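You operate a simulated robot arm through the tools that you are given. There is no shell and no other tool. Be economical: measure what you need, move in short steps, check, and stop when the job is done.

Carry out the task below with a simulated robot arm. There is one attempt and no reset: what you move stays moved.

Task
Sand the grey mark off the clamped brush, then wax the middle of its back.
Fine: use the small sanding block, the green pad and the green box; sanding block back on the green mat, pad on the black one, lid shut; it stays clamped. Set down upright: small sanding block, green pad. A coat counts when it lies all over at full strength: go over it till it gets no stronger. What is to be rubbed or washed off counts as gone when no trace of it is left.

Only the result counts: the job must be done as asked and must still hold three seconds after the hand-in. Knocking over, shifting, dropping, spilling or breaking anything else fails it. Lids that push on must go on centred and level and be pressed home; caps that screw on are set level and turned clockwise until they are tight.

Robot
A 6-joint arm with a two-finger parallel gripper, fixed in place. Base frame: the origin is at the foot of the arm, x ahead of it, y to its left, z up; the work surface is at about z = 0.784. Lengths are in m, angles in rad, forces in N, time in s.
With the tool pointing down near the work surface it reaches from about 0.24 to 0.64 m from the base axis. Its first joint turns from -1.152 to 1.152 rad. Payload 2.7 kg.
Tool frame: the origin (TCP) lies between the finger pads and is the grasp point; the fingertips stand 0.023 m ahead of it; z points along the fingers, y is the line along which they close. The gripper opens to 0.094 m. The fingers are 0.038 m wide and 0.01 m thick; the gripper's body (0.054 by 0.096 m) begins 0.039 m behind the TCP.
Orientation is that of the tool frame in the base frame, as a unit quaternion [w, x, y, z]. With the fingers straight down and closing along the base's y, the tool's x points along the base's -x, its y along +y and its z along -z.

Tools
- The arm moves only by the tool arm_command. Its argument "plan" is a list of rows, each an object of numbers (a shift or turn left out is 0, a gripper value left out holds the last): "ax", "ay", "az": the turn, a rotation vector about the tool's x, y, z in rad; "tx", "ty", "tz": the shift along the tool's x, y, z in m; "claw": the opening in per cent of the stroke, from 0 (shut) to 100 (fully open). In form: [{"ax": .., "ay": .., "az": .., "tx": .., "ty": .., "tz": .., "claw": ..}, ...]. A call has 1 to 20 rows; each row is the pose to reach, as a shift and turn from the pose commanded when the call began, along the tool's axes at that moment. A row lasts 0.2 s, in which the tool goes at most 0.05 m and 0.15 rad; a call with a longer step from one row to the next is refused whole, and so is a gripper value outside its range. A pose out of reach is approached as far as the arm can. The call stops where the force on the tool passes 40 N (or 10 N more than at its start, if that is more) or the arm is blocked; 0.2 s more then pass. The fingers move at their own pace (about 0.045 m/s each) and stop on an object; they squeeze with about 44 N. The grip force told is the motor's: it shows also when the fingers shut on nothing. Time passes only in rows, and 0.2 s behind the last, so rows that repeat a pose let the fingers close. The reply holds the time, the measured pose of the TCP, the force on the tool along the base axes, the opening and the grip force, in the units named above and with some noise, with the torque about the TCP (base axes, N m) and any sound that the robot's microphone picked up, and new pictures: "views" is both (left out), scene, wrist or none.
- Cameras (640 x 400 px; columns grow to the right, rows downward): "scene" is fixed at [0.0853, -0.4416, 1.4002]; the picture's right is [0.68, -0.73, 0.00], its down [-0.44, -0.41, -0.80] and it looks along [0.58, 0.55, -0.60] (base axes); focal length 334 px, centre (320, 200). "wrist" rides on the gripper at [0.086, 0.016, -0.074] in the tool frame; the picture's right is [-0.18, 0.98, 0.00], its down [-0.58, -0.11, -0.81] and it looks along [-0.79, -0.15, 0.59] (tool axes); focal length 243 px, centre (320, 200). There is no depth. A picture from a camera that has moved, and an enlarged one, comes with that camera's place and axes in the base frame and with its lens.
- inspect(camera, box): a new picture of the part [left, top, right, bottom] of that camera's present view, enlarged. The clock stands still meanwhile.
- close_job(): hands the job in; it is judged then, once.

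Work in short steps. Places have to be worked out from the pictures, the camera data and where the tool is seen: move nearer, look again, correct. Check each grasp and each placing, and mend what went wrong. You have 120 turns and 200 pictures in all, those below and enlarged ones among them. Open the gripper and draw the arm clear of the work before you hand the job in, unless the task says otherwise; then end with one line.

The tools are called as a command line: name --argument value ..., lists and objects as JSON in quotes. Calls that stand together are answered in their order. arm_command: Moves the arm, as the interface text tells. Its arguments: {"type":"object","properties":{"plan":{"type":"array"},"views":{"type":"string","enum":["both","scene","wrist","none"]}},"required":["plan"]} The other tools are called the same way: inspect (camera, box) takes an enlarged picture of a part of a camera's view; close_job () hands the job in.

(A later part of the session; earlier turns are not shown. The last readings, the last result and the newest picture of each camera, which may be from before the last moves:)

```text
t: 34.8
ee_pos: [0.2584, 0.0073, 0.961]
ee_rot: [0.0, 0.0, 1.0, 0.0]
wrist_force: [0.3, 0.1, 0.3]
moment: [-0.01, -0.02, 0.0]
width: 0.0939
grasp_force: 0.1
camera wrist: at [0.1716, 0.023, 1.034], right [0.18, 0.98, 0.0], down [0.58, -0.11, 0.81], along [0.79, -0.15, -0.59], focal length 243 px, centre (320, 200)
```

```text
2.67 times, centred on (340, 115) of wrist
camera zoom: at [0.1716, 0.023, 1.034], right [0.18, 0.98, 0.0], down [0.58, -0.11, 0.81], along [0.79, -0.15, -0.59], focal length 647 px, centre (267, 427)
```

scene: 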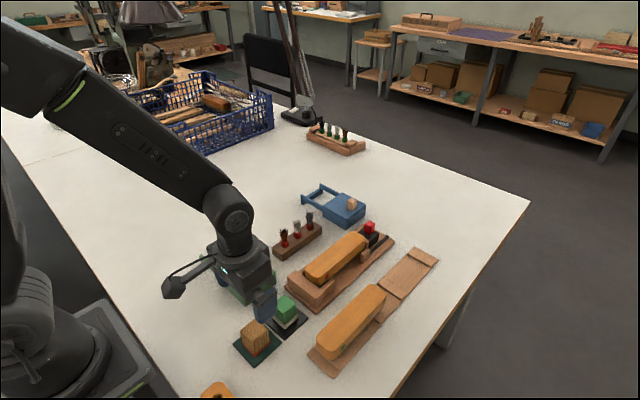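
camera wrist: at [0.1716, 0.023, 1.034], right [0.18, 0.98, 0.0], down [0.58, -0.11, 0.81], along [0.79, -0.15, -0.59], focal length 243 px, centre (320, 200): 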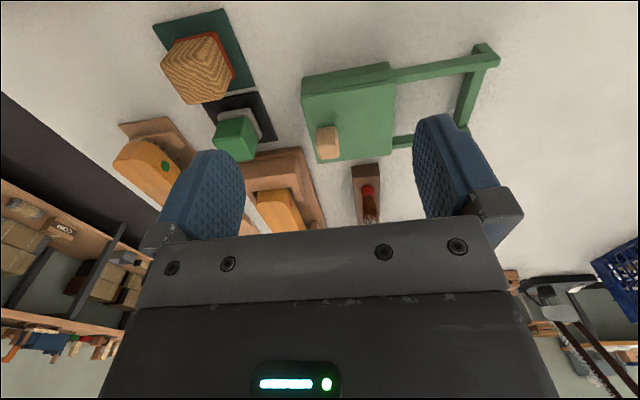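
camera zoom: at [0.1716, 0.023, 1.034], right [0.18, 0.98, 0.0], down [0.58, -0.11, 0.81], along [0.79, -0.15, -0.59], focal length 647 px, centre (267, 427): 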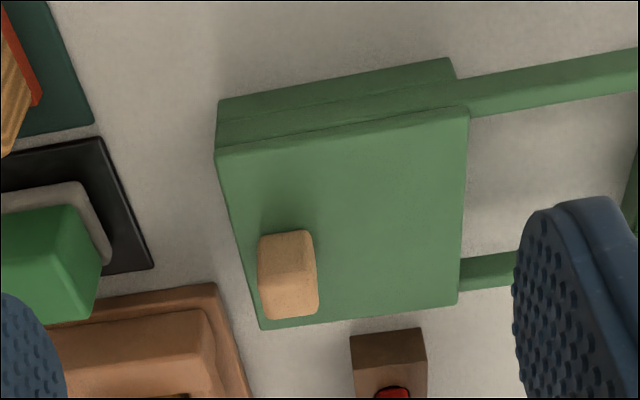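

Knob is about 2 cm wide at (0.330, 0.001), top z≈0.857, lid top ≈0.836; the lid seems to slide along the rails toward +y. I go down around the knob and close.

arm_command --plan '[{"tx": -0.036, "ty": -0.003}, {"tx": -0.072, "ty": -0.0065}, {"tx": -0.072, "ty": -0.0065, "tz": 0.04}, {"tx": -0.072, "ty": -0.0065, "tz": 0.075}, {"tx": -0.072, "ty": -0.0065, "tz": 0.09}, {"tx": -0.072, "ty": -0.0065, "tz": 0.097}, {"tx": -0.072, "ty": -0.0065, "tz": 0.097}]'

inspect --camera "wrist" --box '[150, 0, 510, 240]'

```text
t: 36.4
ee_pos: [0.3288, -0.0009, 0.8631]
ee_rot: [0.0, 0.0, 1.0, -0.001]
wrist_force: [0.2, 0.0, -0.8]
moment: [0.0, -0.02, -0.01]
width: 0.0941
grasp_force: 0.1
camera wrist: at [0.2433, 0.0147, 0.9365], right [0.18, 0.98, 0.0], down [0.58, -0.11, 0.81], along [0.79, -0.15, -0.59], focal length 243 px, centre (320, 200)
```

scene: 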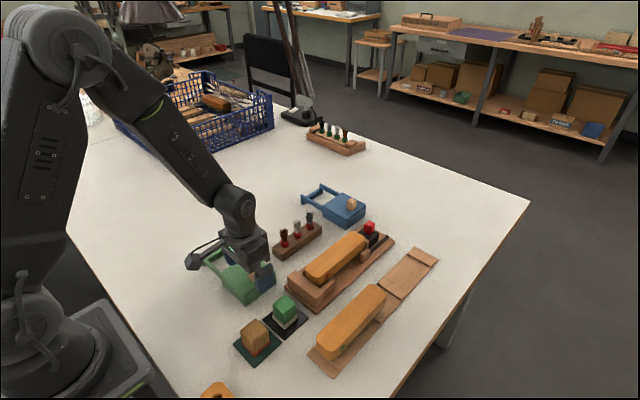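
wrist: 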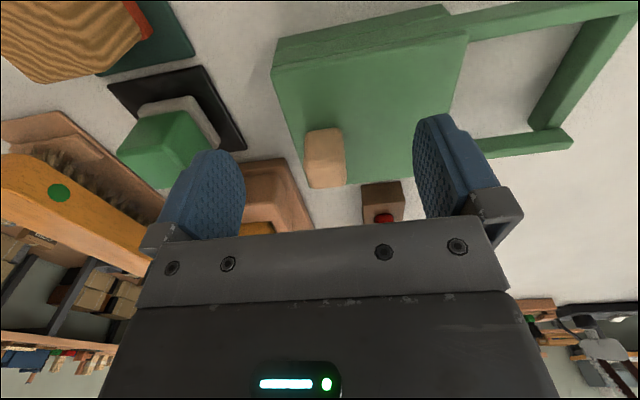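

```text
1.67 times, centred on (330, 120) of wrist
camera zoom: at [0.2433, 0.0147, 0.9365], right [0.18, 0.98, 0.0], down [0.58, -0.11, 0.81], along [0.79, -0.15, -0.59], focal length 404 px, centre (303, 333)
```

zoom: 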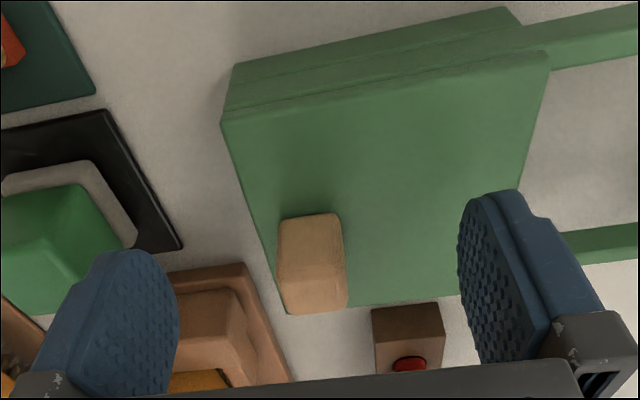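

The knob sits between the fingers. I close on it.

arm_command --plan '[{"ty": 0.002, "claw": 0}, {"ty": 0.002}, {"ty": 0.002}, {"ty": 0.002}, {"ty": 0.002}, {"ty": 0.002}, {"ty": 0.002}]' --views "wrist"

```text
t: 38.0
ee_pos: [0.3302, 0.0008, 0.864]
ee_rot: [0.0, 0.001, 1.0, 0.0]
wrist_force: [0.0, 0.3, -1.5]
moment: [-0.02, 0.04, -0.02]
width: 0.0213
grasp_force: 44.9
camera wrist: at [0.2435, 0.0163, 0.9365], right [0.18, 0.98, 0.0], down [0.58, -0.11, 0.81], along [0.79, -0.15, -0.59], focal length 243 px, centre (320, 200)
```

wrist: 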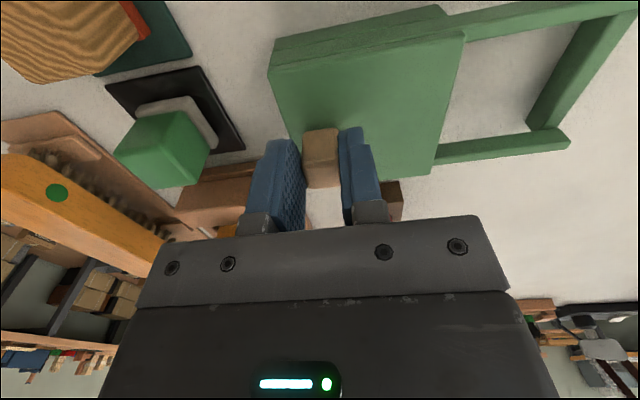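

Knob gripped at 2.1 cm. I draw it slowly toward +y.

arm_command --plan '[{"ty": 0.005}, {"ty": 0.012}, {"ty": 0.02}, {"ty": 0.03}, {"ty": 0.03}]'

```text
t: 39.2
ee_pos: [0.33, 0.0315, 0.8633]
ee_rot: [-0.001, -0.001, 1.0, 0.0]
wrist_force: [5.8, -0.4, -32.1]
moment: [0.04, 0.23, 0.0]
width: 0.0211
grasp_force: 45.7
camera wrist: at [0.2436, 0.0476, 0.9371], right [0.18, 0.98, 0.0], down [0.58, -0.11, 0.8], along [0.79, -0.15, -0.59], focal length 243 px, centre (320, 200)
```

scene: 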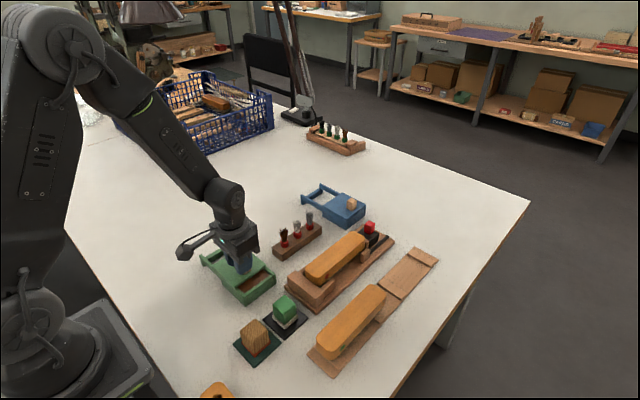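
wrist: 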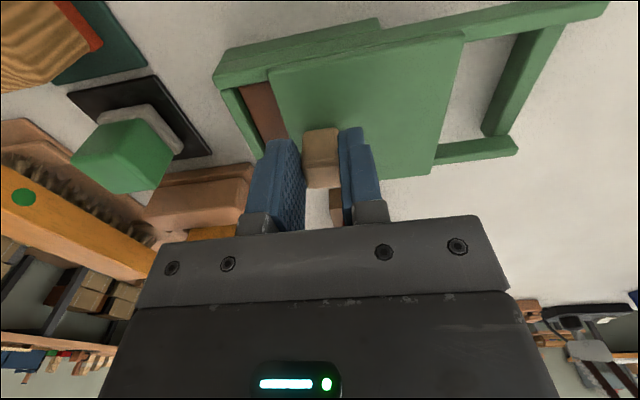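

The lid slides and brown wax shows. The vertical force of -32 N means I hold too high, so I lower 2 mm while drawing further.

arm_command --plan '[{"tz": 0.002}, {"ty": 0.008, "tz": 0.003}, {"ty": 0.016, "tz": 0.003}, {"ty": 0.024, "tz": 0.003}, {"ty": 0.024, "tz": 0.003}]' --views "none"

```text
t: 40.4
ee_pos: [0.3305, 0.0553, 0.8618]
ee_rot: [0.0, 0.0, 1.0, 0.0]
wrist_force: [-9.5, -0.5, 30.1]
moment: [-0.01, -0.13, 0.0]
width: 0.0216
grasp_force: 44.9
```

arm_command --plan '[{"tz": -0.0015}, {"ty": 0.008, "tz": -0.0015}, {"ty": 0.016, "tz": -0.0015}, {"ty": 0.024, "tz": -0.0015}, {"ty": 0.024, "tz": -0.0015}]'

```text
t: 41.6
ee_pos: [0.331, 0.0796, 0.8615]
ee_rot: [0.001, 0.0, 1.0, 0.0]
wrist_force: [3.1, 0.8, 5.1]
moment: [0.0, -1.13, 0.01]
width: 0.0215
grasp_force: 45.2
camera wrist: at [0.2442, 0.0958, 0.9346], right [0.18, 0.98, 0.0], down [0.58, -0.11, 0.81], along [0.79, -0.15, -0.59], focal length 243 px, centre (320, 200)
```

scene: 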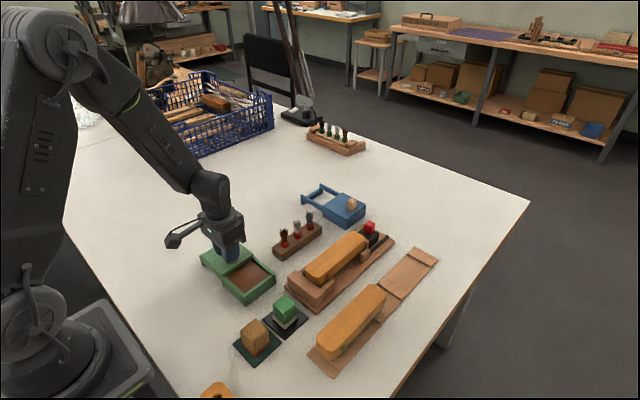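
wrist: 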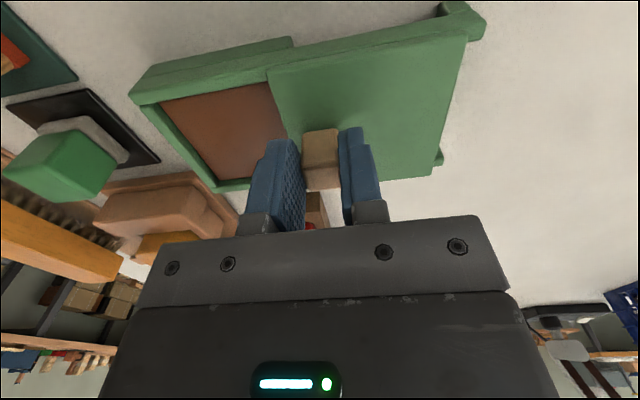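

The lid is nearly at the crossbar. I draw a few mm more until it stops.

arm_command --plan '[{"ty": 0.003}, {"ty": 0.006}, {"ty": 0.009}, {"ty": 0.009}]' --views "wrist"

```text
t: 42.6
ee_pos: [0.3312, 0.0878, 0.8613]
ee_rot: [0.0, 0.0, 1.0, 0.0]
wrist_force: [18.5, 0.1, -18.1]
moment: [-0.04, -0.44, 0.01]
width: 0.0214
grasp_force: 45.3
camera wrist: at [0.2441, 0.1047, 0.9347], right [0.18, 0.98, 0.0], down [0.58, -0.11, 0.81], along [0.79, -0.15, -0.59], focal length 243 px, centre (320, 200)
```

wrist: 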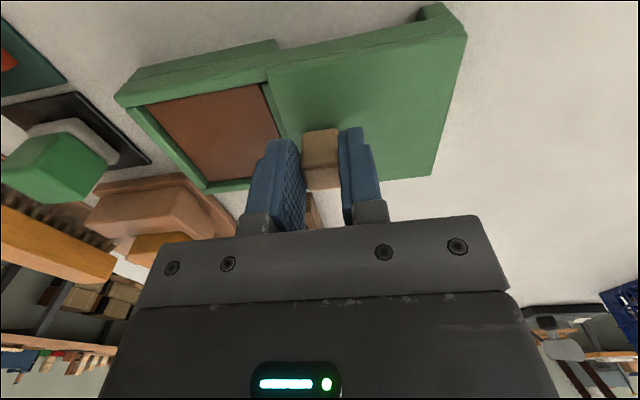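

Fully open. I release the knob and rise.

arm_command --plan '[{"claw": 60}, {"claw": 60}, {"claw": 60}, {"tz": -0.03}, {"tz": -0.07}, {"tz": -0.1, "tx": 0.02, "claw": 100}, {"tz": -0.1, "tx": 0.05, "ty": -0.03}, {"tz": -0.1, "tx": 0.07, "ty": -0.07}, {"tz": -0.1, "tx": 0.07, "ty": -0.07}]'

inspect --camera "wrist" --box '[120, 0, 480, 220]'

```text
t: 44.6
ee_pos: [0.2607, 0.0159, 0.9607]
ee_rot: [0.0, -0.001, 1.0, -0.001]
wrist_force: [-0.3, -0.7, -0.4]
moment: [0.01, -0.01, -0.01]
width: 0.094
grasp_force: 0.1
camera wrist: at [0.1745, 0.0329, 1.0343], right [0.18, 0.98, 0.0], down [0.58, -0.11, 0.81], along [0.79, -0.15, -0.59], focal length 243 px, centre (320, 200)
```

scene: 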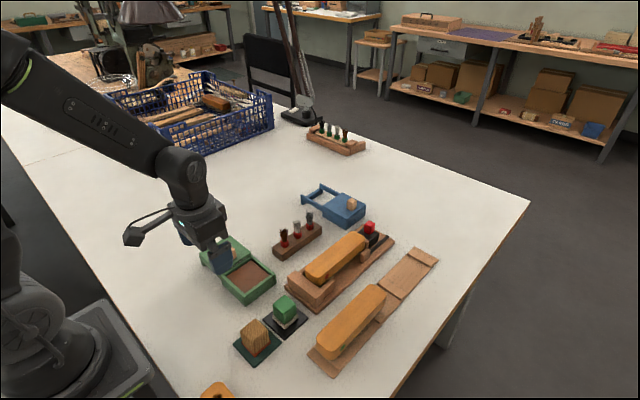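
wrist: 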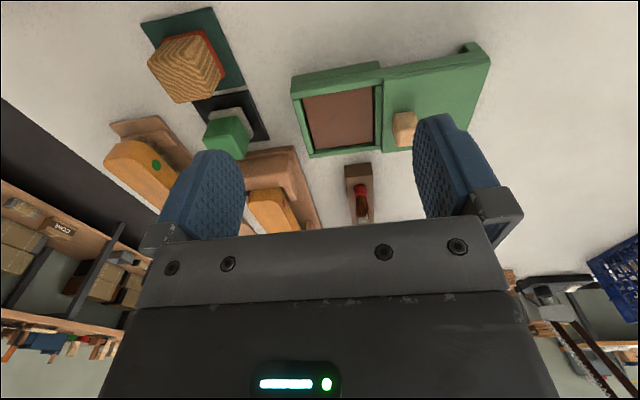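

```text
1.78 times, centred on (300, 110) of wrist
camera zoom: at [0.1745, 0.0329, 1.0343], right [0.18, 0.98, 0.0], down [0.58, -0.11, 0.81], along [0.79, -0.15, -0.59], focal length 431 px, centre (356, 360)
```

zoom: 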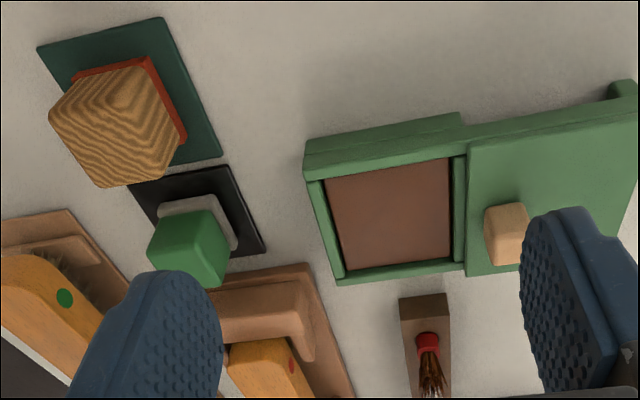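

Wax opening is centred at about (0.327, 0.027), some 6.7 cm wide. Now I go in front of the pad for a straight look.

arm_command --plan '[{"ty": -0.04}, {"ty": -0.08}, {"ty": -0.12}, {"ty": -0.12}, {"ty": -0.12, "tz": 0.02}, {"ty": -0.12, "tz": 0.02}]' --views "none"

inspect --camera "wrist" --box '[240, 50, 420, 190]'

inspect --camera "scene" --box '[255, 280, 325, 350]'

```text
t: 46.0
ee_pos: [0.2602, -0.1034, 0.9397]
ee_rot: [0.0, 0.0, 1.0, 0.0]
wrist_force: [-0.7, -0.1, 0.0]
moment: [0.02, -0.01, -0.01]
width: 0.0939
grasp_force: 0.0
```

```text
2.86 times, centred on (330, 120) of wrist
camera zoom: at [0.1741, -0.0874, 1.0124], right [0.18, 0.98, 0.0], down [0.58, -0.11, 0.81], along [0.79, -0.15, -0.59], focal length 693 px, centre (291, 429)
```

zoom: 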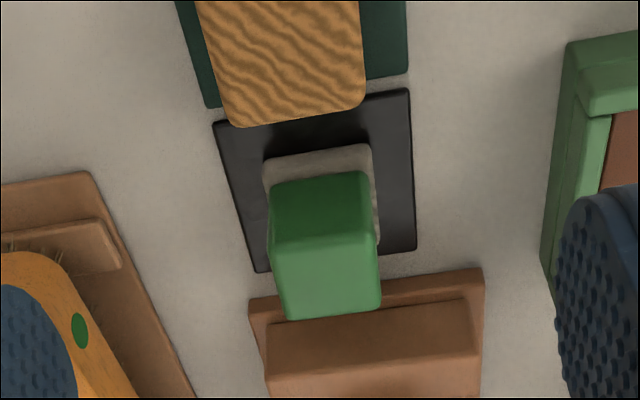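

```text
5.71 times, centred on (290, 315) of scene
camera zoom: at [0.0853, -0.4416, 1.4002], right [0.68, -0.73, 0.0], down [-0.44, -0.41, -0.8], along [0.58, 0.55, -0.6], focal length 1909 px, centre (491, -457)
```

zoom: 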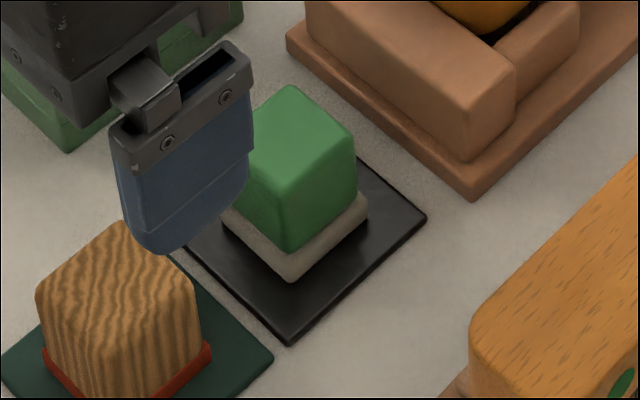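

Pad centre about (0.334,-0.1055), top z≈0.828. I go down over it and grip at z≈0.821.

arm_command --plan '[{"tx": -0.037, "ty": -0.001}, {"tx": -0.074, "ty": -0.002}, {"tx": -0.074, "ty": -0.002, "tz": 0.04}, {"tx": -0.074, "ty": -0.002, "tz": 0.08}, {"tx": -0.074, "ty": -0.002, "tz": 0.105}, {"tx": -0.074, "ty": -0.002, "tz": 0.1185}, {"tx": -0.074, "ty": -0.002, "tz": 0.1185, "claw": 0}, {"tx": -0.074, "ty": -0.002, "tz": 0.1185}, {"tx": -0.074, "ty": -0.002, "tz": 0.1185}, {"tx": -0.074, "ty": -0.002, "tz": 0.1185}, {"tx": -0.074, "ty": -0.002, "tz": 0.1185}, {"tx": -0.074, "ty": -0.002, "tz": 0.1185}]'

```text
t: 48.6
ee_pos: [0.3348, -0.1024, 0.8222]
ee_rot: [0.0, 0.0, 1.0, 0.001]
wrist_force: [-0.1, 0.2, -0.6]
moment: [0.01, 0.02, -0.03]
width: 0.035
grasp_force: 43.8
camera wrist: at [0.248, -0.0872, 0.8957], right [0.18, 0.98, 0.0], down [0.58, -0.11, 0.81], along [0.79, -0.15, -0.59], focal length 243 px, centre (320, 200)
```

scene: 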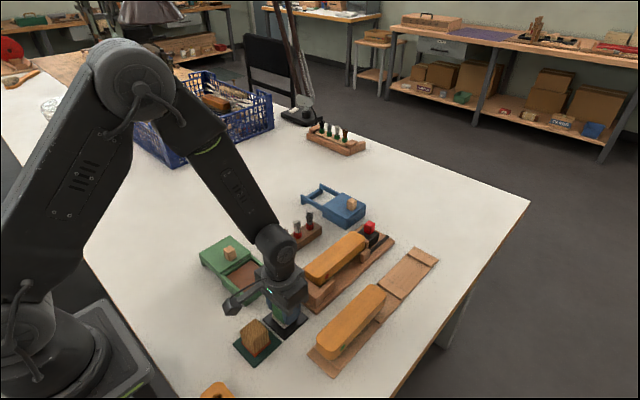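
wrist: 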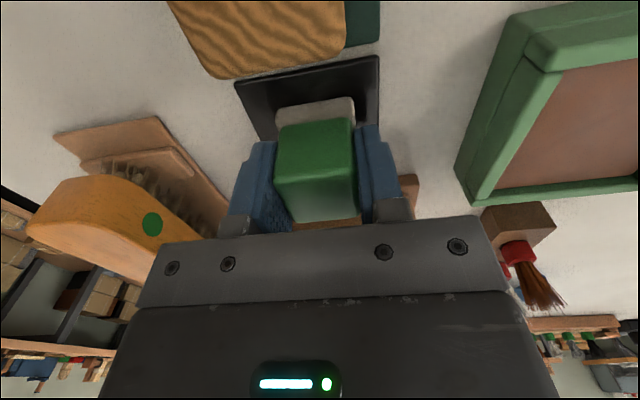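

Pad gripped at 3.5 cm. I lift slowly and check that it comes along.

arm_command --plan '[{"tz": -0.004}, {"tz": -0.008}, {"tz": -0.013}, {"tz": -0.02}, {"tz": -0.03}, {"tz": -0.045}, {"tz": -0.06}, {"tz": -0.08}, {"tz": -0.1}, {"tz": -0.1}]'

```text
t: 50.8
ee_pos: [0.3334, -0.1047, 0.9238]
ee_rot: [0.0, -0.001, 1.0, 0.0]
wrist_force: [0.5, -0.5, 0.1]
moment: [-0.01, 0.03, 0.01]
width: 0.035
grasp_force: 43.7
camera wrist: at [0.2468, -0.0879, 0.9965], right [0.18, 0.98, 0.0], down [0.58, -0.11, 0.81], along [0.79, -0.15, -0.59], focal length 243 px, centre (320, 200)
```

scene: 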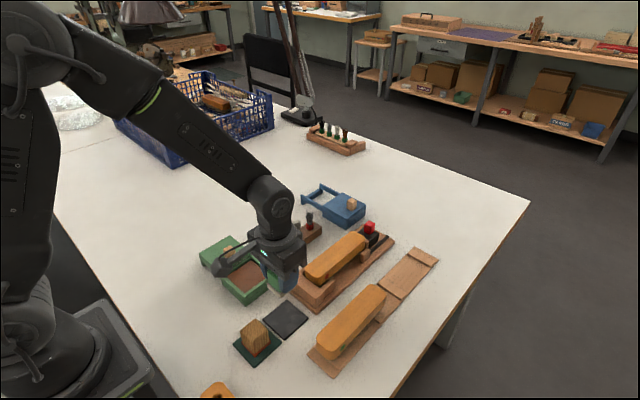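
wrist: 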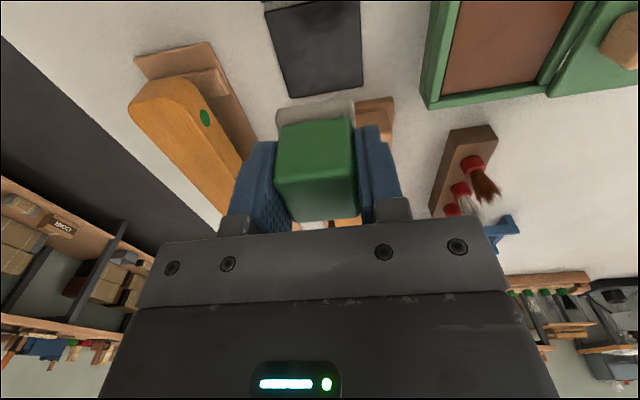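

The pad is up. I carry it over the wax.

arm_command --plan '[{"ty": 0.03, "tx": 0.001}, {"ty": 0.06, "tx": 0.002}, {"ty": 0.09, "tx": 0.004}, {"ty": 0.12, "tx": 0.005}, {"ty": 0.131, "tx": 0.005}, {"ty": 0.131, "tx": 0.005, "tz": 0.02}, {"ty": 0.131, "tx": 0.005, "tz": 0.035}, {"ty": 0.131, "tx": 0.005, "tz": 0.035}]'

inspect --camera "scene" --box '[190, 220, 310, 310]'

inspect --camera "wrist" --box '[200, 0, 460, 240]'

```text
t: 52.6
ee_pos: [0.3293, 0.0257, 0.8888]
ee_rot: [0.0, 0.0, 1.0, -0.001]
wrist_force: [-0.4, 0.0, 0.0]
moment: [0.0, 0.0, 0.0]
width: 0.0349
grasp_force: 43.7
camera wrist: at [0.2418, 0.0424, 0.9608], right [0.18, 0.98, 0.0], down [0.58, -0.11, 0.81], along [0.79, -0.15, -0.59], focal length 243 px, centre (320, 200)
```

scene: 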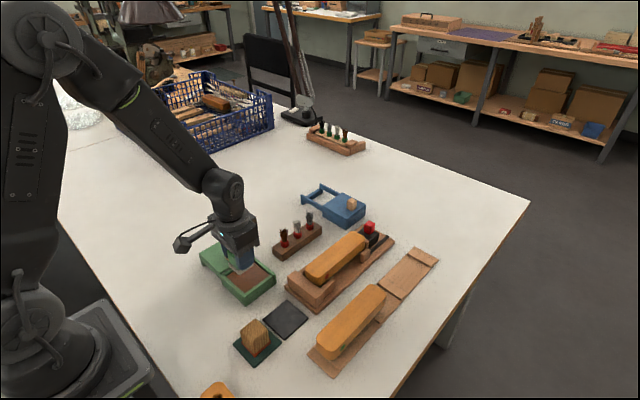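
wrist: 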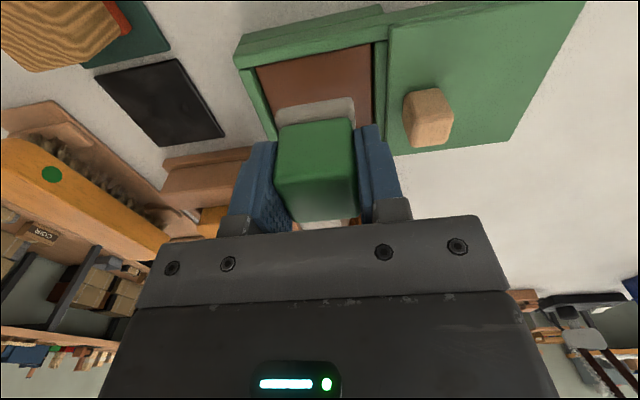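

```text
4.44 times, centred on (250, 265) of scene
camera zoom: at [0.0853, -0.4416, 1.4002], right [0.68, -0.73, 0.0], down [-0.44, -0.41, -0.8], along [0.58, 0.55, -0.6], focal length 1485 px, centre (631, -89)
```

zoom: 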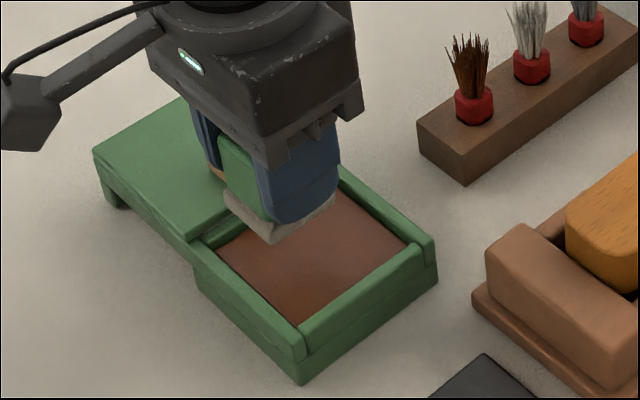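

```text
1.67 times, centred on (330, 120) of wrist
camera zoom: at [0.2418, 0.0424, 0.9608], right [0.18, 0.98, 0.0], down [0.58, -0.11, 0.81], along [0.79, -0.15, -0.59], focal length 404 px, centre (303, 333)
```

zoom: 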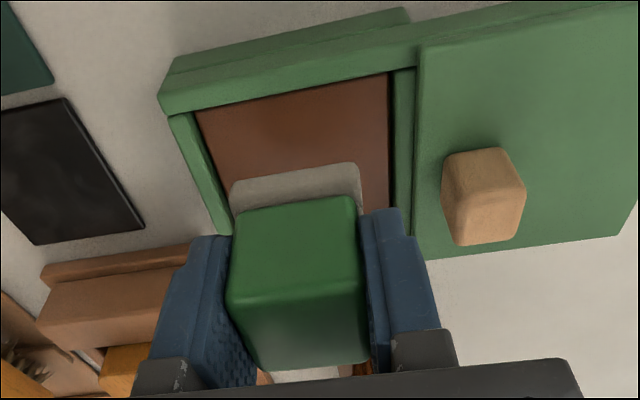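

The pad hangs over the wax, a little nearer the +y wall; I shift 3 mm and lower until it touches the wax.

arm_command --plan '[{"ty": -0.003, "tz": 0.012}, {"ty": -0.003, "tz": 0.022}, {"ty": -0.003, "tz": 0.026}, {"ty": -0.003, "tz": 0.028}, {"ty": -0.003, "tz": 0.03}, {"ty": -0.003, "tz": 0.031}]' --views "none"

```text
t: 54.0
ee_pos: [0.3281, 0.023, 0.8571]
ee_rot: [0.0, 0.001, 1.0, 0.0]
wrist_force: [0.0, -0.3, -0.6]
moment: [0.03, -0.04, 0.01]
width: 0.0354
grasp_force: 43.5
```

arm_command --plan '[{"tz": 0.002}, {"tz": 0.004}, {"tz": 0.006}, {"tz": 0.007}, {"tz": 0.008}]' --views "none"

```text
t: 55.2
ee_pos: [0.3297, 0.0233, 0.8489]
ee_rot: [0.0, 0.0, 1.0, 0.0]
wrist_force: [0.6, -0.6, -0.6]
moment: [-0.01, 0.01, 0.01]
width: 0.0351
grasp_force: 43.5
```

arm_command --plan '[{"tz": 0.002}, {"tz": 0.004}, {"tz": 0.005}, {"tz": 0.006}]' --views "wrist"

```text
t: 56.0
ee_pos: [0.3299, 0.0236, 0.8475]
ee_rot: [0.001, 0.0, 1.0, -0.001]
wrist_force: [-3.0, -0.6, 9.0]
moment: [0.0, 0.1, -0.04]
width: 0.0349
grasp_force: 43.7
stopped in row 3: the force on the tool passed its limit (the readings are from after the stop); the commanded pose is now the measured one
camera wrist: at [0.2427, 0.0397, 0.9201], right [0.18, 0.98, 0.0], down [0.58, -0.11, 0.81], along [0.79, -0.15, -0.59], focal length 243 px, centre (320, 200)
```

wrist: 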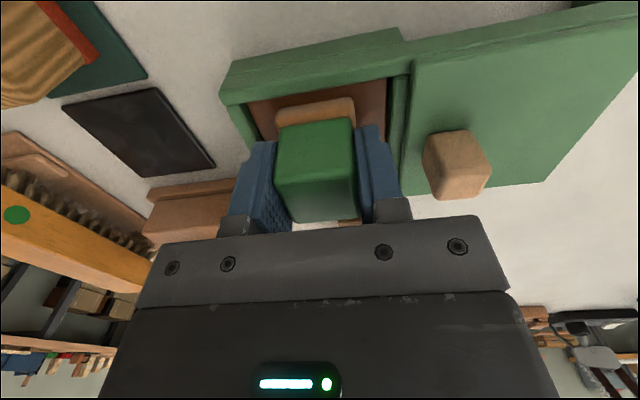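

It touches, and the pad's felt has taken on wax colour. I rub a little in the box to load it, then lift.

arm_command --plan '[{"tx": 0.004}, {"tx": 0.008}, {"tx": 0.0}, {"tx": -0.008}, {"tx": 0.0}, {"tx": 0.0}, {"tz": -0.01}, {"tz": -0.025}, {"tz": -0.045}, {"tz": -0.065}, {"tz": -0.085}, {"tz": -0.085}]'

inspect --camera "scene" --box '[190, 220, 310, 310]'

```text
t: 58.5
ee_pos: [0.3286, 0.0227, 0.9331]
ee_rot: [0.001, 0.0, 1.0, 0.0]
wrist_force: [-1.0, 0.2, -0.5]
moment: [0.02, -0.02, -0.03]
width: 0.0347
grasp_force: 44.2
camera wrist: at [0.2423, 0.0401, 1.0048], right [0.18, 0.98, 0.0], down [0.58, -0.11, 0.81], along [0.79, -0.15, -0.59], focal length 243 px, centre (320, 200)
```

scene: 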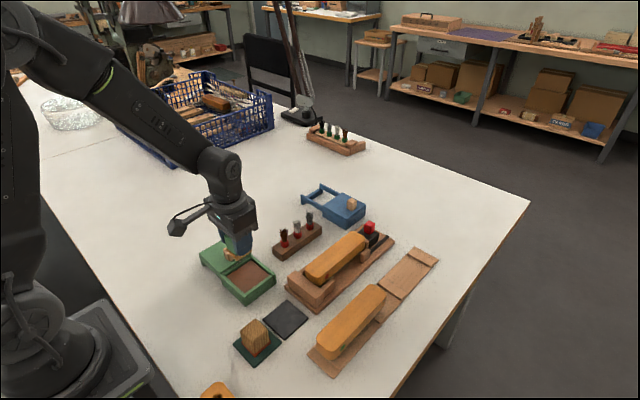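
wrist: 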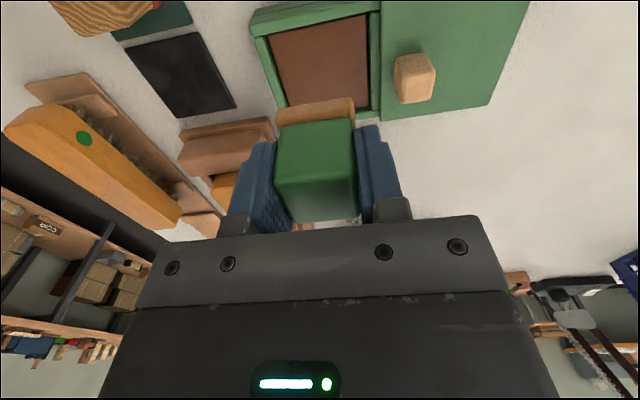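

```text
4.44 times, centred on (250, 265) of scene
camera zoom: at [0.0853, -0.4416, 1.4002], right [0.68, -0.73, 0.0], down [-0.44, -0.41, -0.8], along [0.58, 0.55, -0.6], focal length 1485 px, centre (631, -89)
```

zoom: 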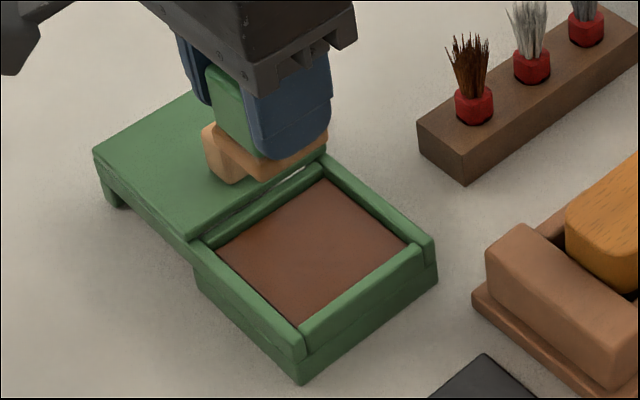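

The pad is loaded and the wax lid clear. I carry it over the middle of the brush (about x=0.502, y=-0.094).

arm_command --plan '[{"tz": -0.025}, {"tz": -0.025, "tx": -0.0, "ty": -0.03}, {"tz": -0.025, "tx": -0.03, "ty": -0.06}, {"tz": -0.025, "tx": -0.06, "ty": -0.09}, {"tz": -0.025, "tx": -0.09, "ty": -0.117}, {"tz": -0.025, "tx": -0.12, "ty": -0.117}, {"tz": -0.025, "tx": -0.15, "ty": -0.117}, {"tz": -0.01, "tx": -0.173, "ty": -0.117}, {"tz": 0.015, "tx": -0.173, "ty": -0.117}, {"tz": 0.033, "tx": -0.173, "ty": -0.117}, {"tz": 0.033, "tx": -0.173, "ty": -0.117}]'

inspect --camera "scene" --box '[280, 190, 420, 300]'

```text
t: 61.0
ee_pos: [0.5039, -0.093, 0.899]
ee_rot: [0.001, 0.0, 1.0, 0.0]
wrist_force: [0.4, -0.3, -0.6]
moment: [-0.02, 0.01, -0.01]
width: 0.0347
grasp_force: 43.9
camera wrist: at [0.4169, -0.0765, 0.9716], right [0.18, 0.98, 0.0], down [0.58, -0.11, 0.81], along [0.79, -0.15, -0.59], focal length 243 px, centre (320, 200)
```

scene: 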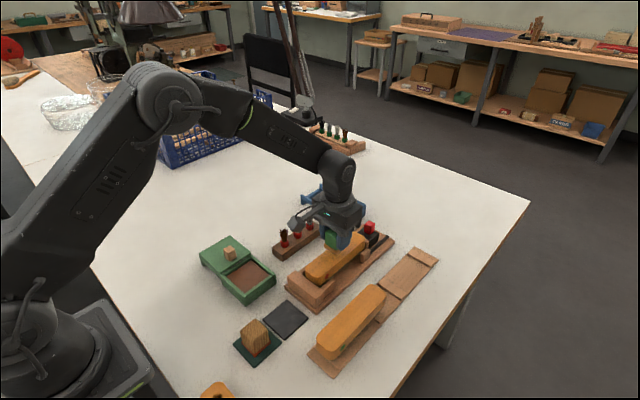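
wrist: 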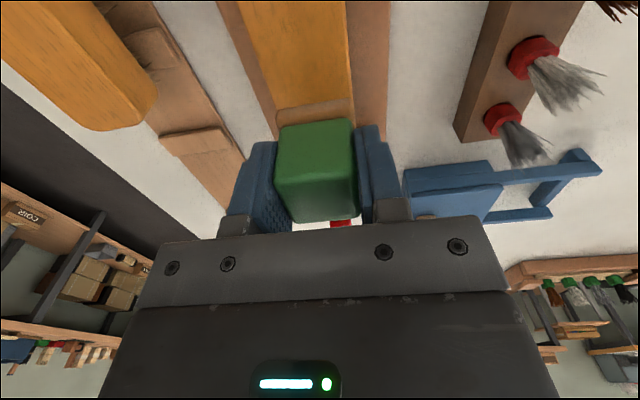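

```text
3.64 times, centred on (350, 245) of scene
camera zoom: at [0.0853, -0.4416, 1.4002], right [0.68, -0.73, 0.0], down [-0.44, -0.41, -0.8], along [0.58, 0.55, -0.6], focal length 1215 px, centre (211, 36)
```

zoom: 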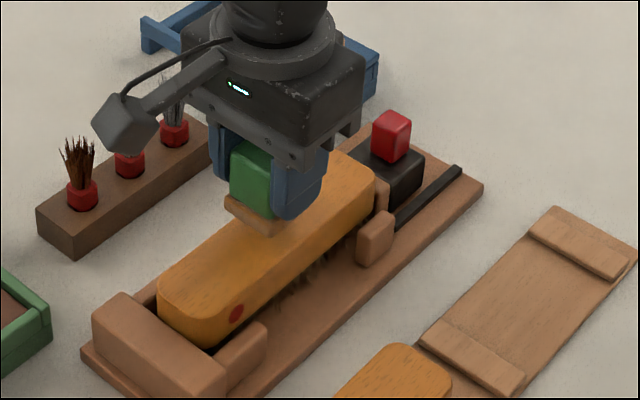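

Well lined up. I lower gently to contact.

arm_command --plan '[{"tz": 0.01}, {"tz": 0.016}, {"tz": 0.019}, {"tz": 0.021}, {"tz": 0.023}, {"tz": 0.024}]' --views "none"

```text
t: 61.9
ee_pos: [0.5035, -0.0933, 0.8831]
ee_rot: [0.003, -0.001, 1.0, -0.001]
wrist_force: [-1.3, 0.1, 5.4]
moment: [0.01, 0.13, 0.0]
width: 0.0348
grasp_force: 44.3
stopped in row 4: the force on the tool passed its limit (the readings are from after the stop); the commanded pose is now the measured one
```

Contact at z≈0.883. I rub with light pressure over about ±2.2 cm, then lift to see the coat.

arm_command --plan '[{"tz": 0.0007}, {"tz": 0.0007, "tx": 0.012}, {"tz": 0.0007, "tx": 0.022}, {"tz": 0.0007, "tx": 0.01}, {"tz": 0.0007, "tx": -0.005}, {"tz": 0.0007, "tx": -0.022}, {"tz": 0.0007, "tx": -0.01}, {"tz": 0.0007, "tx": 0.005}, {"tz": 0.0007, "tx": 0.022}, {"tz": 0.0007, "tx": 0.01}, {"tz": 0.0007, "tx": -0.005}, {"tz": 0.0007, "tx": -0.022}, {"tz": 0.0007, "tx": -0.005}, {"tz": 0.0007, "tx": 0.01}, {"tz": 0.0007, "tx": 0.0}]' --views "none"

arm_command --plan '[{"tz": -0.01}, {"tz": -0.03}, {"tz": -0.06}, {"tz": -0.07, "tx": 0.04}, {"tz": -0.07, "tx": 0.08}, {"tz": -0.07, "tx": 0.12}, {"tz": -0.07, "tx": 0.12}]'

inspect --camera "scene" --box '[302, 225, 402, 295]'

```text
t: 65.1
ee_pos: [0.5017, -0.0926, 0.8824]
ee_rot: [0.001, 0.0, 1.0, -0.001]
wrist_force: [-16.0, -1.8, 35.9]
moment: [-0.07, 0.72, 0.01]
width: 0.035
grasp_force: 44.2
```

```text
t: 66.7
ee_pos: [0.3837, -0.0952, 0.9496]
ee_rot: [0.003, 0.0, 1.0, -0.001]
wrist_force: [0.1, -0.3, -0.5]
moment: [0.01, 0.02, 0.02]
width: 0.0351
grasp_force: 43.6
camera wrist: at [0.2974, -0.0785, 1.0228], right [0.18, 0.98, 0.0], down [0.58, -0.11, 0.81], along [0.8, -0.15, -0.59], focal length 243 px, centre (320, 200)
```

scene: 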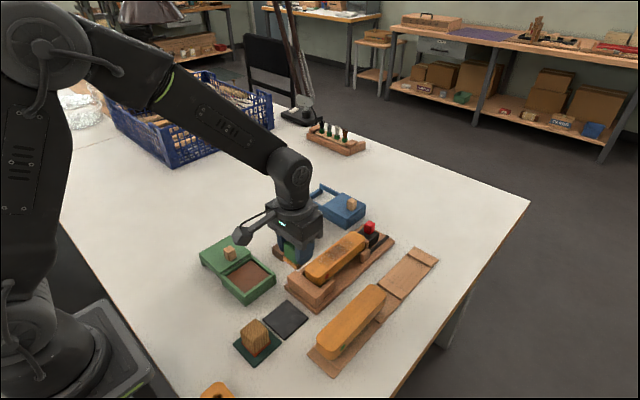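
wrist: 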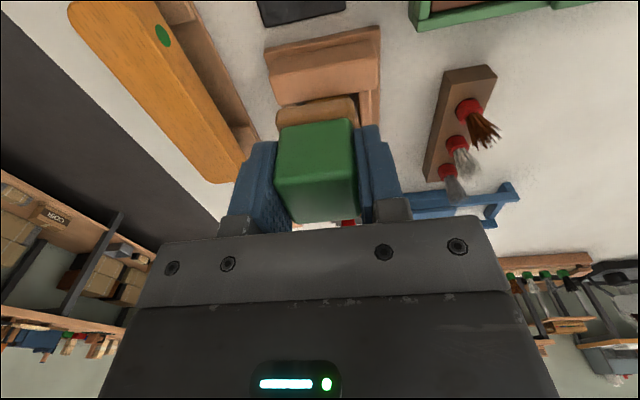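

```text
5.71 times, centred on (352, 260) of scene
camera zoom: at [0.0852, -0.4416, 1.4002], right [0.68, -0.73, 0.0], down [-0.44, -0.41, -0.8], along [0.58, 0.55, -0.6], focal length 1909 px, centre (137, -143)
```

zoom: 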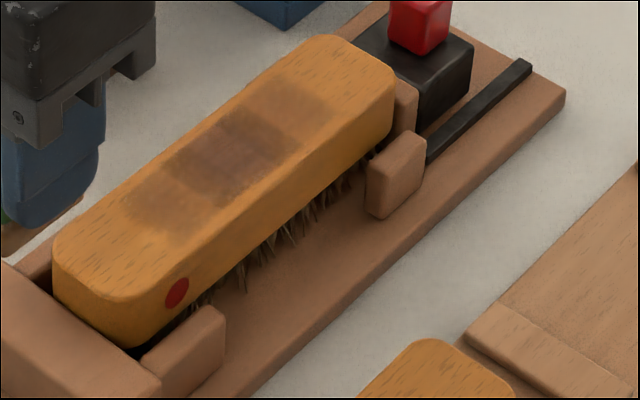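

The coat is strongest in the centre and weaker at the ends of the stroke. I go over it again with more passes at the ends.

arm_command --plan '[{"tx": -0.04}, {"tx": -0.08}, {"tx": -0.12}, {"tx": -0.12, "tz": 0.04}, {"tx": -0.12, "tz": 0.06}, {"tx": -0.12, "tz": 0.066}, {"tx": -0.12, "tz": 0.0695}, {"tx": -0.135, "tz": 0.0695}, {"tx": -0.148, "tz": 0.0695}, {"tx": -0.138, "tz": 0.0695}, {"tx": -0.148, "tz": 0.0695}, {"tx": -0.138, "tz": 0.0695}, {"tx": -0.148, "tz": 0.0695}, {"tx": -0.132, "tz": 0.0695}, {"tx": -0.115, "tz": 0.0695}]' --views "none"

arm_command --plan '[{"tx": 0.012}, {"tx": 0.022}, {"tx": 0.012}, {"tx": 0.022}, {"tx": 0.012}, {"tx": 0.022}, {"tx": 0.005, "ty": 0.002}, {"tx": -0.012, "ty": 0.002}, {"tx": -0.032, "ty": 0.002}, {"tx": -0.012, "ty": 0.002}, {"tx": 0.008, "ty": 0.002}, {"tx": 0.022, "ty": 0.002}, {"tx": 0.005, "ty": -0.002}, {"tx": -0.012, "ty": -0.002}, {"tx": -0.032, "ty": -0.002}, {"tx": -0.012, "ty": -0.002}, {"tx": 0.008, "ty": -0.002}, {"tx": 0.022, "ty": -0.002}, {"tx": 0.02, "tz": -0.01}, {"tx": 0.02, "tz": -0.04}]' --views "none"

arm_command --plan '[{"tz": -0.03}, {"tz": -0.03, "tx": 0.04}, {"tz": -0.03, "tx": 0.08}, {"tz": -0.03, "tx": 0.1}]' --views "none"

inspect --camera "scene" --box '[302, 225, 402, 295]'

```text
t: 69.9
ee_pos: [0.501, -0.0933, 0.8834]
ee_rot: [0.005, -0.001, 1.0, -0.001]
wrist_force: [7.4, 0.5, 17.4]
moment: [0.06, -0.02, -0.03]
width: 0.0351
grasp_force: 44.3
```

```text
t: 74.1
ee_pos: [0.4799, -0.0917, 0.9232]
ee_rot: [0.002, 0.0, 1.0, 0.0]
wrist_force: [-0.2, 0.4, -1.1]
moment: [0.02, -0.03, 0.0]
width: 0.035
grasp_force: 44.0
```

```text
t: 75.1
ee_pos: [0.3798, -0.093, 0.9516]
ee_rot: [0.003, -0.001, 1.0, 0.0]
wrist_force: [-0.9, 0.7, 0.9]
moment: [-0.01, 0.03, -0.02]
width: 0.0349
grasp_force: 43.9
```

```text
5.71 times, centred on (352, 260) of scene
camera zoom: at [0.0853, -0.4416, 1.4002], right [0.69, -0.73, 0.0], down [-0.44, -0.41, -0.8], along [0.58, 0.55, -0.6], focal length 1909 px, centre (137, -143)
```

zoom: 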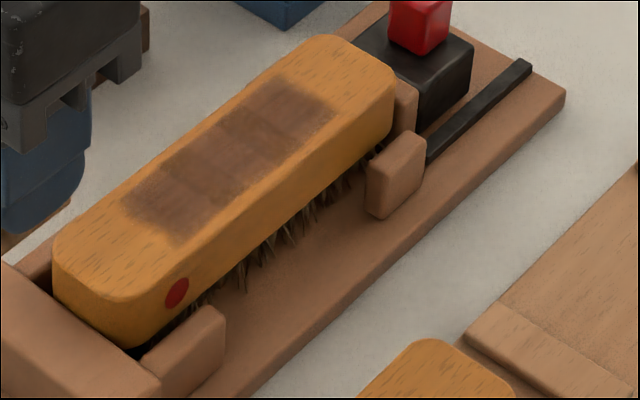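

The coat is now nearly even over x≈0.46–0.545. I move aside to look at it directly with the wrist camera.

arm_command --plan '[{"ty": 0.03}, {"ty": 0.06, "tz": -0.02}, {"ty": 0.09, "tz": -0.04}, {"ty": 0.09, "tz": -0.04, "tx": -0.02}, {"ty": 0.09, "tz": -0.04, "tx": -0.02}]' --views "wrist"

inspect --camera "wrist" --box '[130, 60, 290, 200]'

```text
t: 76.3
ee_pos: [0.3978, -0.0024, 0.9902]
ee_rot: [0.002, 0.0, 1.0, 0.0]
wrist_force: [-0.3, 0.7, -0.2]
moment: [0.05, 0.01, 0.0]
width: 0.0349
grasp_force: 43.9
camera wrist: at [0.3112, 0.0132, 1.0632], right [0.18, 0.98, 0.0], down [0.58, -0.11, 0.81], along [0.8, -0.15, -0.59], focal length 243 px, centre (320, 200)
```

wrist: 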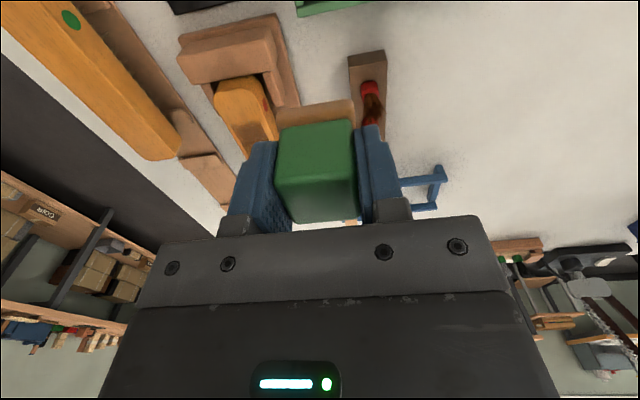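

```text
2.86 times, centred on (210, 130) of wrist
camera zoom: at [0.3112, 0.0132, 1.0632], right [0.18, 0.98, 0.0], down [0.58, -0.11, 0.81], along [0.8, -0.15, -0.59], focal length 693 px, centre (634, 400)
```

zoom: 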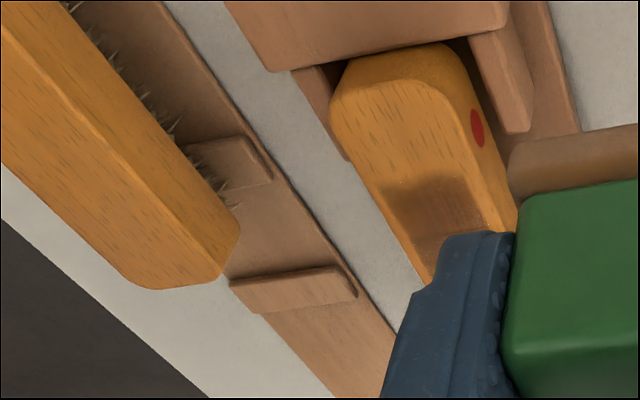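

The coat leaves a thin strip at the -y edge and I want to be sure it is at full strength, so I reload the pad before another round.

arm_command --plan '[{"tx": 0.035, "ty": 0.013}, {"tx": 0.069, "ty": 0.0255}, {"tx": 0.069, "ty": 0.0255, "tz": 0.04}, {"tx": 0.069, "ty": 0.0255, "tz": 0.08}, {"tx": 0.069, "ty": 0.0255, "tz": 0.1}, {"tx": 0.069, "ty": 0.0255, "tz": 0.12}, {"tx": 0.069, "ty": 0.0255, "tz": 0.13}, {"tx": 0.069, "ty": 0.0255, "tz": 0.136}, {"tx": 0.069, "ty": 0.0255, "tz": 0.139}, {"tx": 0.069, "ty": 0.0255, "tz": 0.141}, {"tx": 0.069, "ty": 0.0255, "tz": 0.143}]' --views "wrist"

```text
t: 78.7
ee_pos: [0.3295, 0.0215, 0.8473]
ee_rot: [0.003, 0.0, 1.0, 0.0]
wrist_force: [0.6, 0.6, 0.5]
moment: [0.05, 0.0, -0.01]
width: 0.0349
grasp_force: 44.1
camera wrist: at [0.2432, 0.0381, 0.9201], right [0.18, 0.98, 0.0], down [0.58, -0.11, 0.81], along [0.8, -0.15, -0.59], focal length 243 px, centre (320, 200)
```

wrist: 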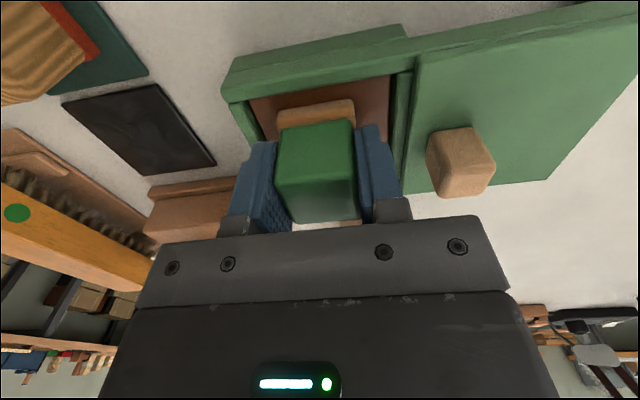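

arm_command --plan '[{"tz": 0.001}, {"tz": 0.002}, {"tz": 0.003}, {"tz": 0.003, "tx": 0.006}, {"tz": 0.003, "tx": -0.006}, {"tz": 0.003, "tx": 0}]' --views "none"

```text
t: 79.6
ee_pos: [0.3301, 0.0224, 0.8464]
ee_rot: [0.004, 0.0, 1.0, 0.0]
wrist_force: [-2.8, 0.5, 9.4]
moment: [0.03, 0.26, -0.01]
width: 0.0351
grasp_force: 43.6
stopped in row 4: the force on the tool passed its limit (the readings are from after the stop); the commanded pose is now the measured one
```

Reloaded. Back over the brush, now 3 mm further toward -y.

arm_command --plan '[{"tz": -0.015}, {"tz": -0.04}, {"tz": -0.075}, {"tz": -0.115}, {"tz": -0.115, "ty": -0.04}, {"tz": -0.115, "ty": -0.08, "tx": -0.03}, {"tz": -0.115, "ty": -0.119, "tx": -0.06}, {"tz": -0.115, "ty": -0.119, "tx": -0.1}, {"tz": -0.115, "ty": -0.119, "tx": -0.14}, {"tz": -0.115, "ty": -0.119, "tx": -0.172}, {"tz": -0.08, "ty": -0.119, "tx": -0.172}, {"tz": -0.05, "ty": -0.119, "tx": -0.172}, {"tz": -0.042, "ty": -0.119, "tx": -0.172}, {"tz": -0.039, "ty": -0.119, "tx": -0.172}, {"tz": -0.037, "ty": -0.119, "tx": -0.172}]' --views "none"

```text
t: 82.8
ee_pos: [0.5025, -0.0969, 0.8852]
ee_rot: [0.004, -0.001, 1.0, 0.0]
wrist_force: [0.4, 0.1, -0.8]
moment: [-0.03, -0.02, -0.02]
width: 0.035
grasp_force: 43.5
```

I level the tilt of 0.008 rad, press on and rub over the coat again in a wider set of strokes.

arm_command --plan '[{"tz": 0.001, "ay": 0.008}, {"tz": 0.002, "ay": 0.008}, {"tz": 0.003, "ay": 0.008}, {"tz": 0.0035, "ay": 0.008}, {"tz": 0.0035, "ay": 0.008}]' --views "none"

```text
t: 84.0
ee_pos: [0.5029, -0.0956, 0.8834]
ee_rot: [0.002, -0.001, 1.0, 0.0]
wrist_force: [-3.0, 0.3, 13.9]
moment: [0.0, 0.09, 0.03]
width: 0.0352
grasp_force: 43.5
```

arm_command --plan '[{"tx": 0.012, "ty": -0.002}, {"tx": 0.024, "ty": -0.002}, {"tx": 0.012, "ty": -0.002}, {"tx": 0.024, "ty": -0.002}, {"tx": 0.012, "ty": -0.002}, {"tx": -0.002, "ty": -0.002}, {"tx": -0.014, "ty": -0.002}, {"tx": -0.026, "ty": -0.002}, {"tx": -0.014, "ty": -0.002}, {"tx": -0.026, "ty": -0.002}, {"tx": -0.026, "ty": 0.003}, {"tx": -0.014, "ty": 0.003}, {"tx": -0.026, "ty": 0.003}, {"tx": -0.012, "ty": 0.003}, {"tx": 0.0, "ty": 0.003}, {"tx": 0.012, "ty": 0.003}, {"tx": 0.024, "ty": 0.003}, {"tx": 0.012, "ty": 0.003}, {"tx": 0.024, "ty": 0.003}, {"tx": 0.01, "ty": 0.0}]' --views "none"

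arm_command --plan '[{"tz": -0.01}, {"tz": -0.04}, {"tz": -0.07}, {"tz": -0.07, "tx": 0.04}, {"tz": -0.07, "tx": 0.08}, {"tz": -0.07, "tx": 0.12}, {"tz": -0.07, "tx": 0.12}]' --views "none"

inspect --camera "scene" --box '[302, 225, 402, 295]'

```text
t: 88.2
ee_pos: [0.4905, -0.0967, 0.883]
ee_rot: [0.0, -0.001, 1.0, 0.0]
wrist_force: [-13.3, 4.5, 32.2]
moment: [0.16, 0.34, 0.02]
width: 0.0351
grasp_force: 44.2
```

```text
t: 89.8
ee_pos: [0.3706, -0.0971, 0.9531]
ee_rot: [0.001, -0.002, 1.0, -0.001]
wrist_force: [-0.9, 0.2, -0.1]
moment: [-0.02, 0.01, 0.01]
width: 0.035
grasp_force: 43.6
```

```text
5.71 times, centred on (352, 260) of scene
camera zoom: at [0.0852, -0.4416, 1.4002], right [0.68, -0.73, 0.0], down [-0.44, -0.41, -0.8], along [0.58, 0.55, -0.6], focal length 1909 px, centre (137, -143)
```

zoom: 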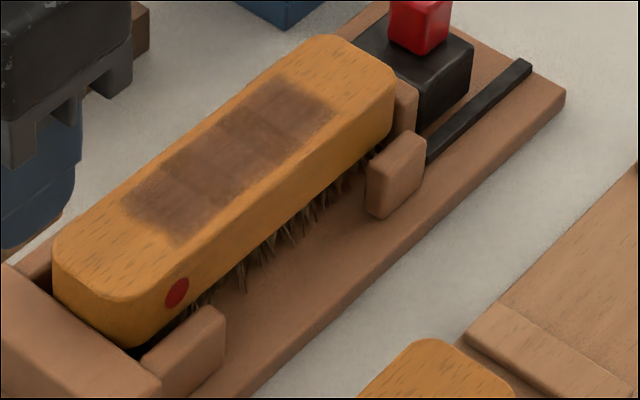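

The patch keeps the same outline and looks even; I zoom further in to compare the shading.

inspect --camera "scene" --box '[320, 235, 364, 271]'

```text
11.11 times, centred on (342, 253) of scene
camera zoom: at [0.0852, -0.4416, 1.4002], right [0.68, -0.73, 0.0], down [-0.44, -0.41, -0.8], along [0.58, 0.55, -0.6], focal length 3713 px, centre (76, -389)
```

zoom: 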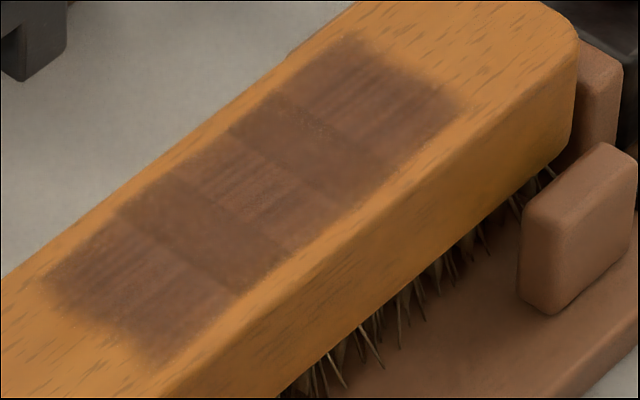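

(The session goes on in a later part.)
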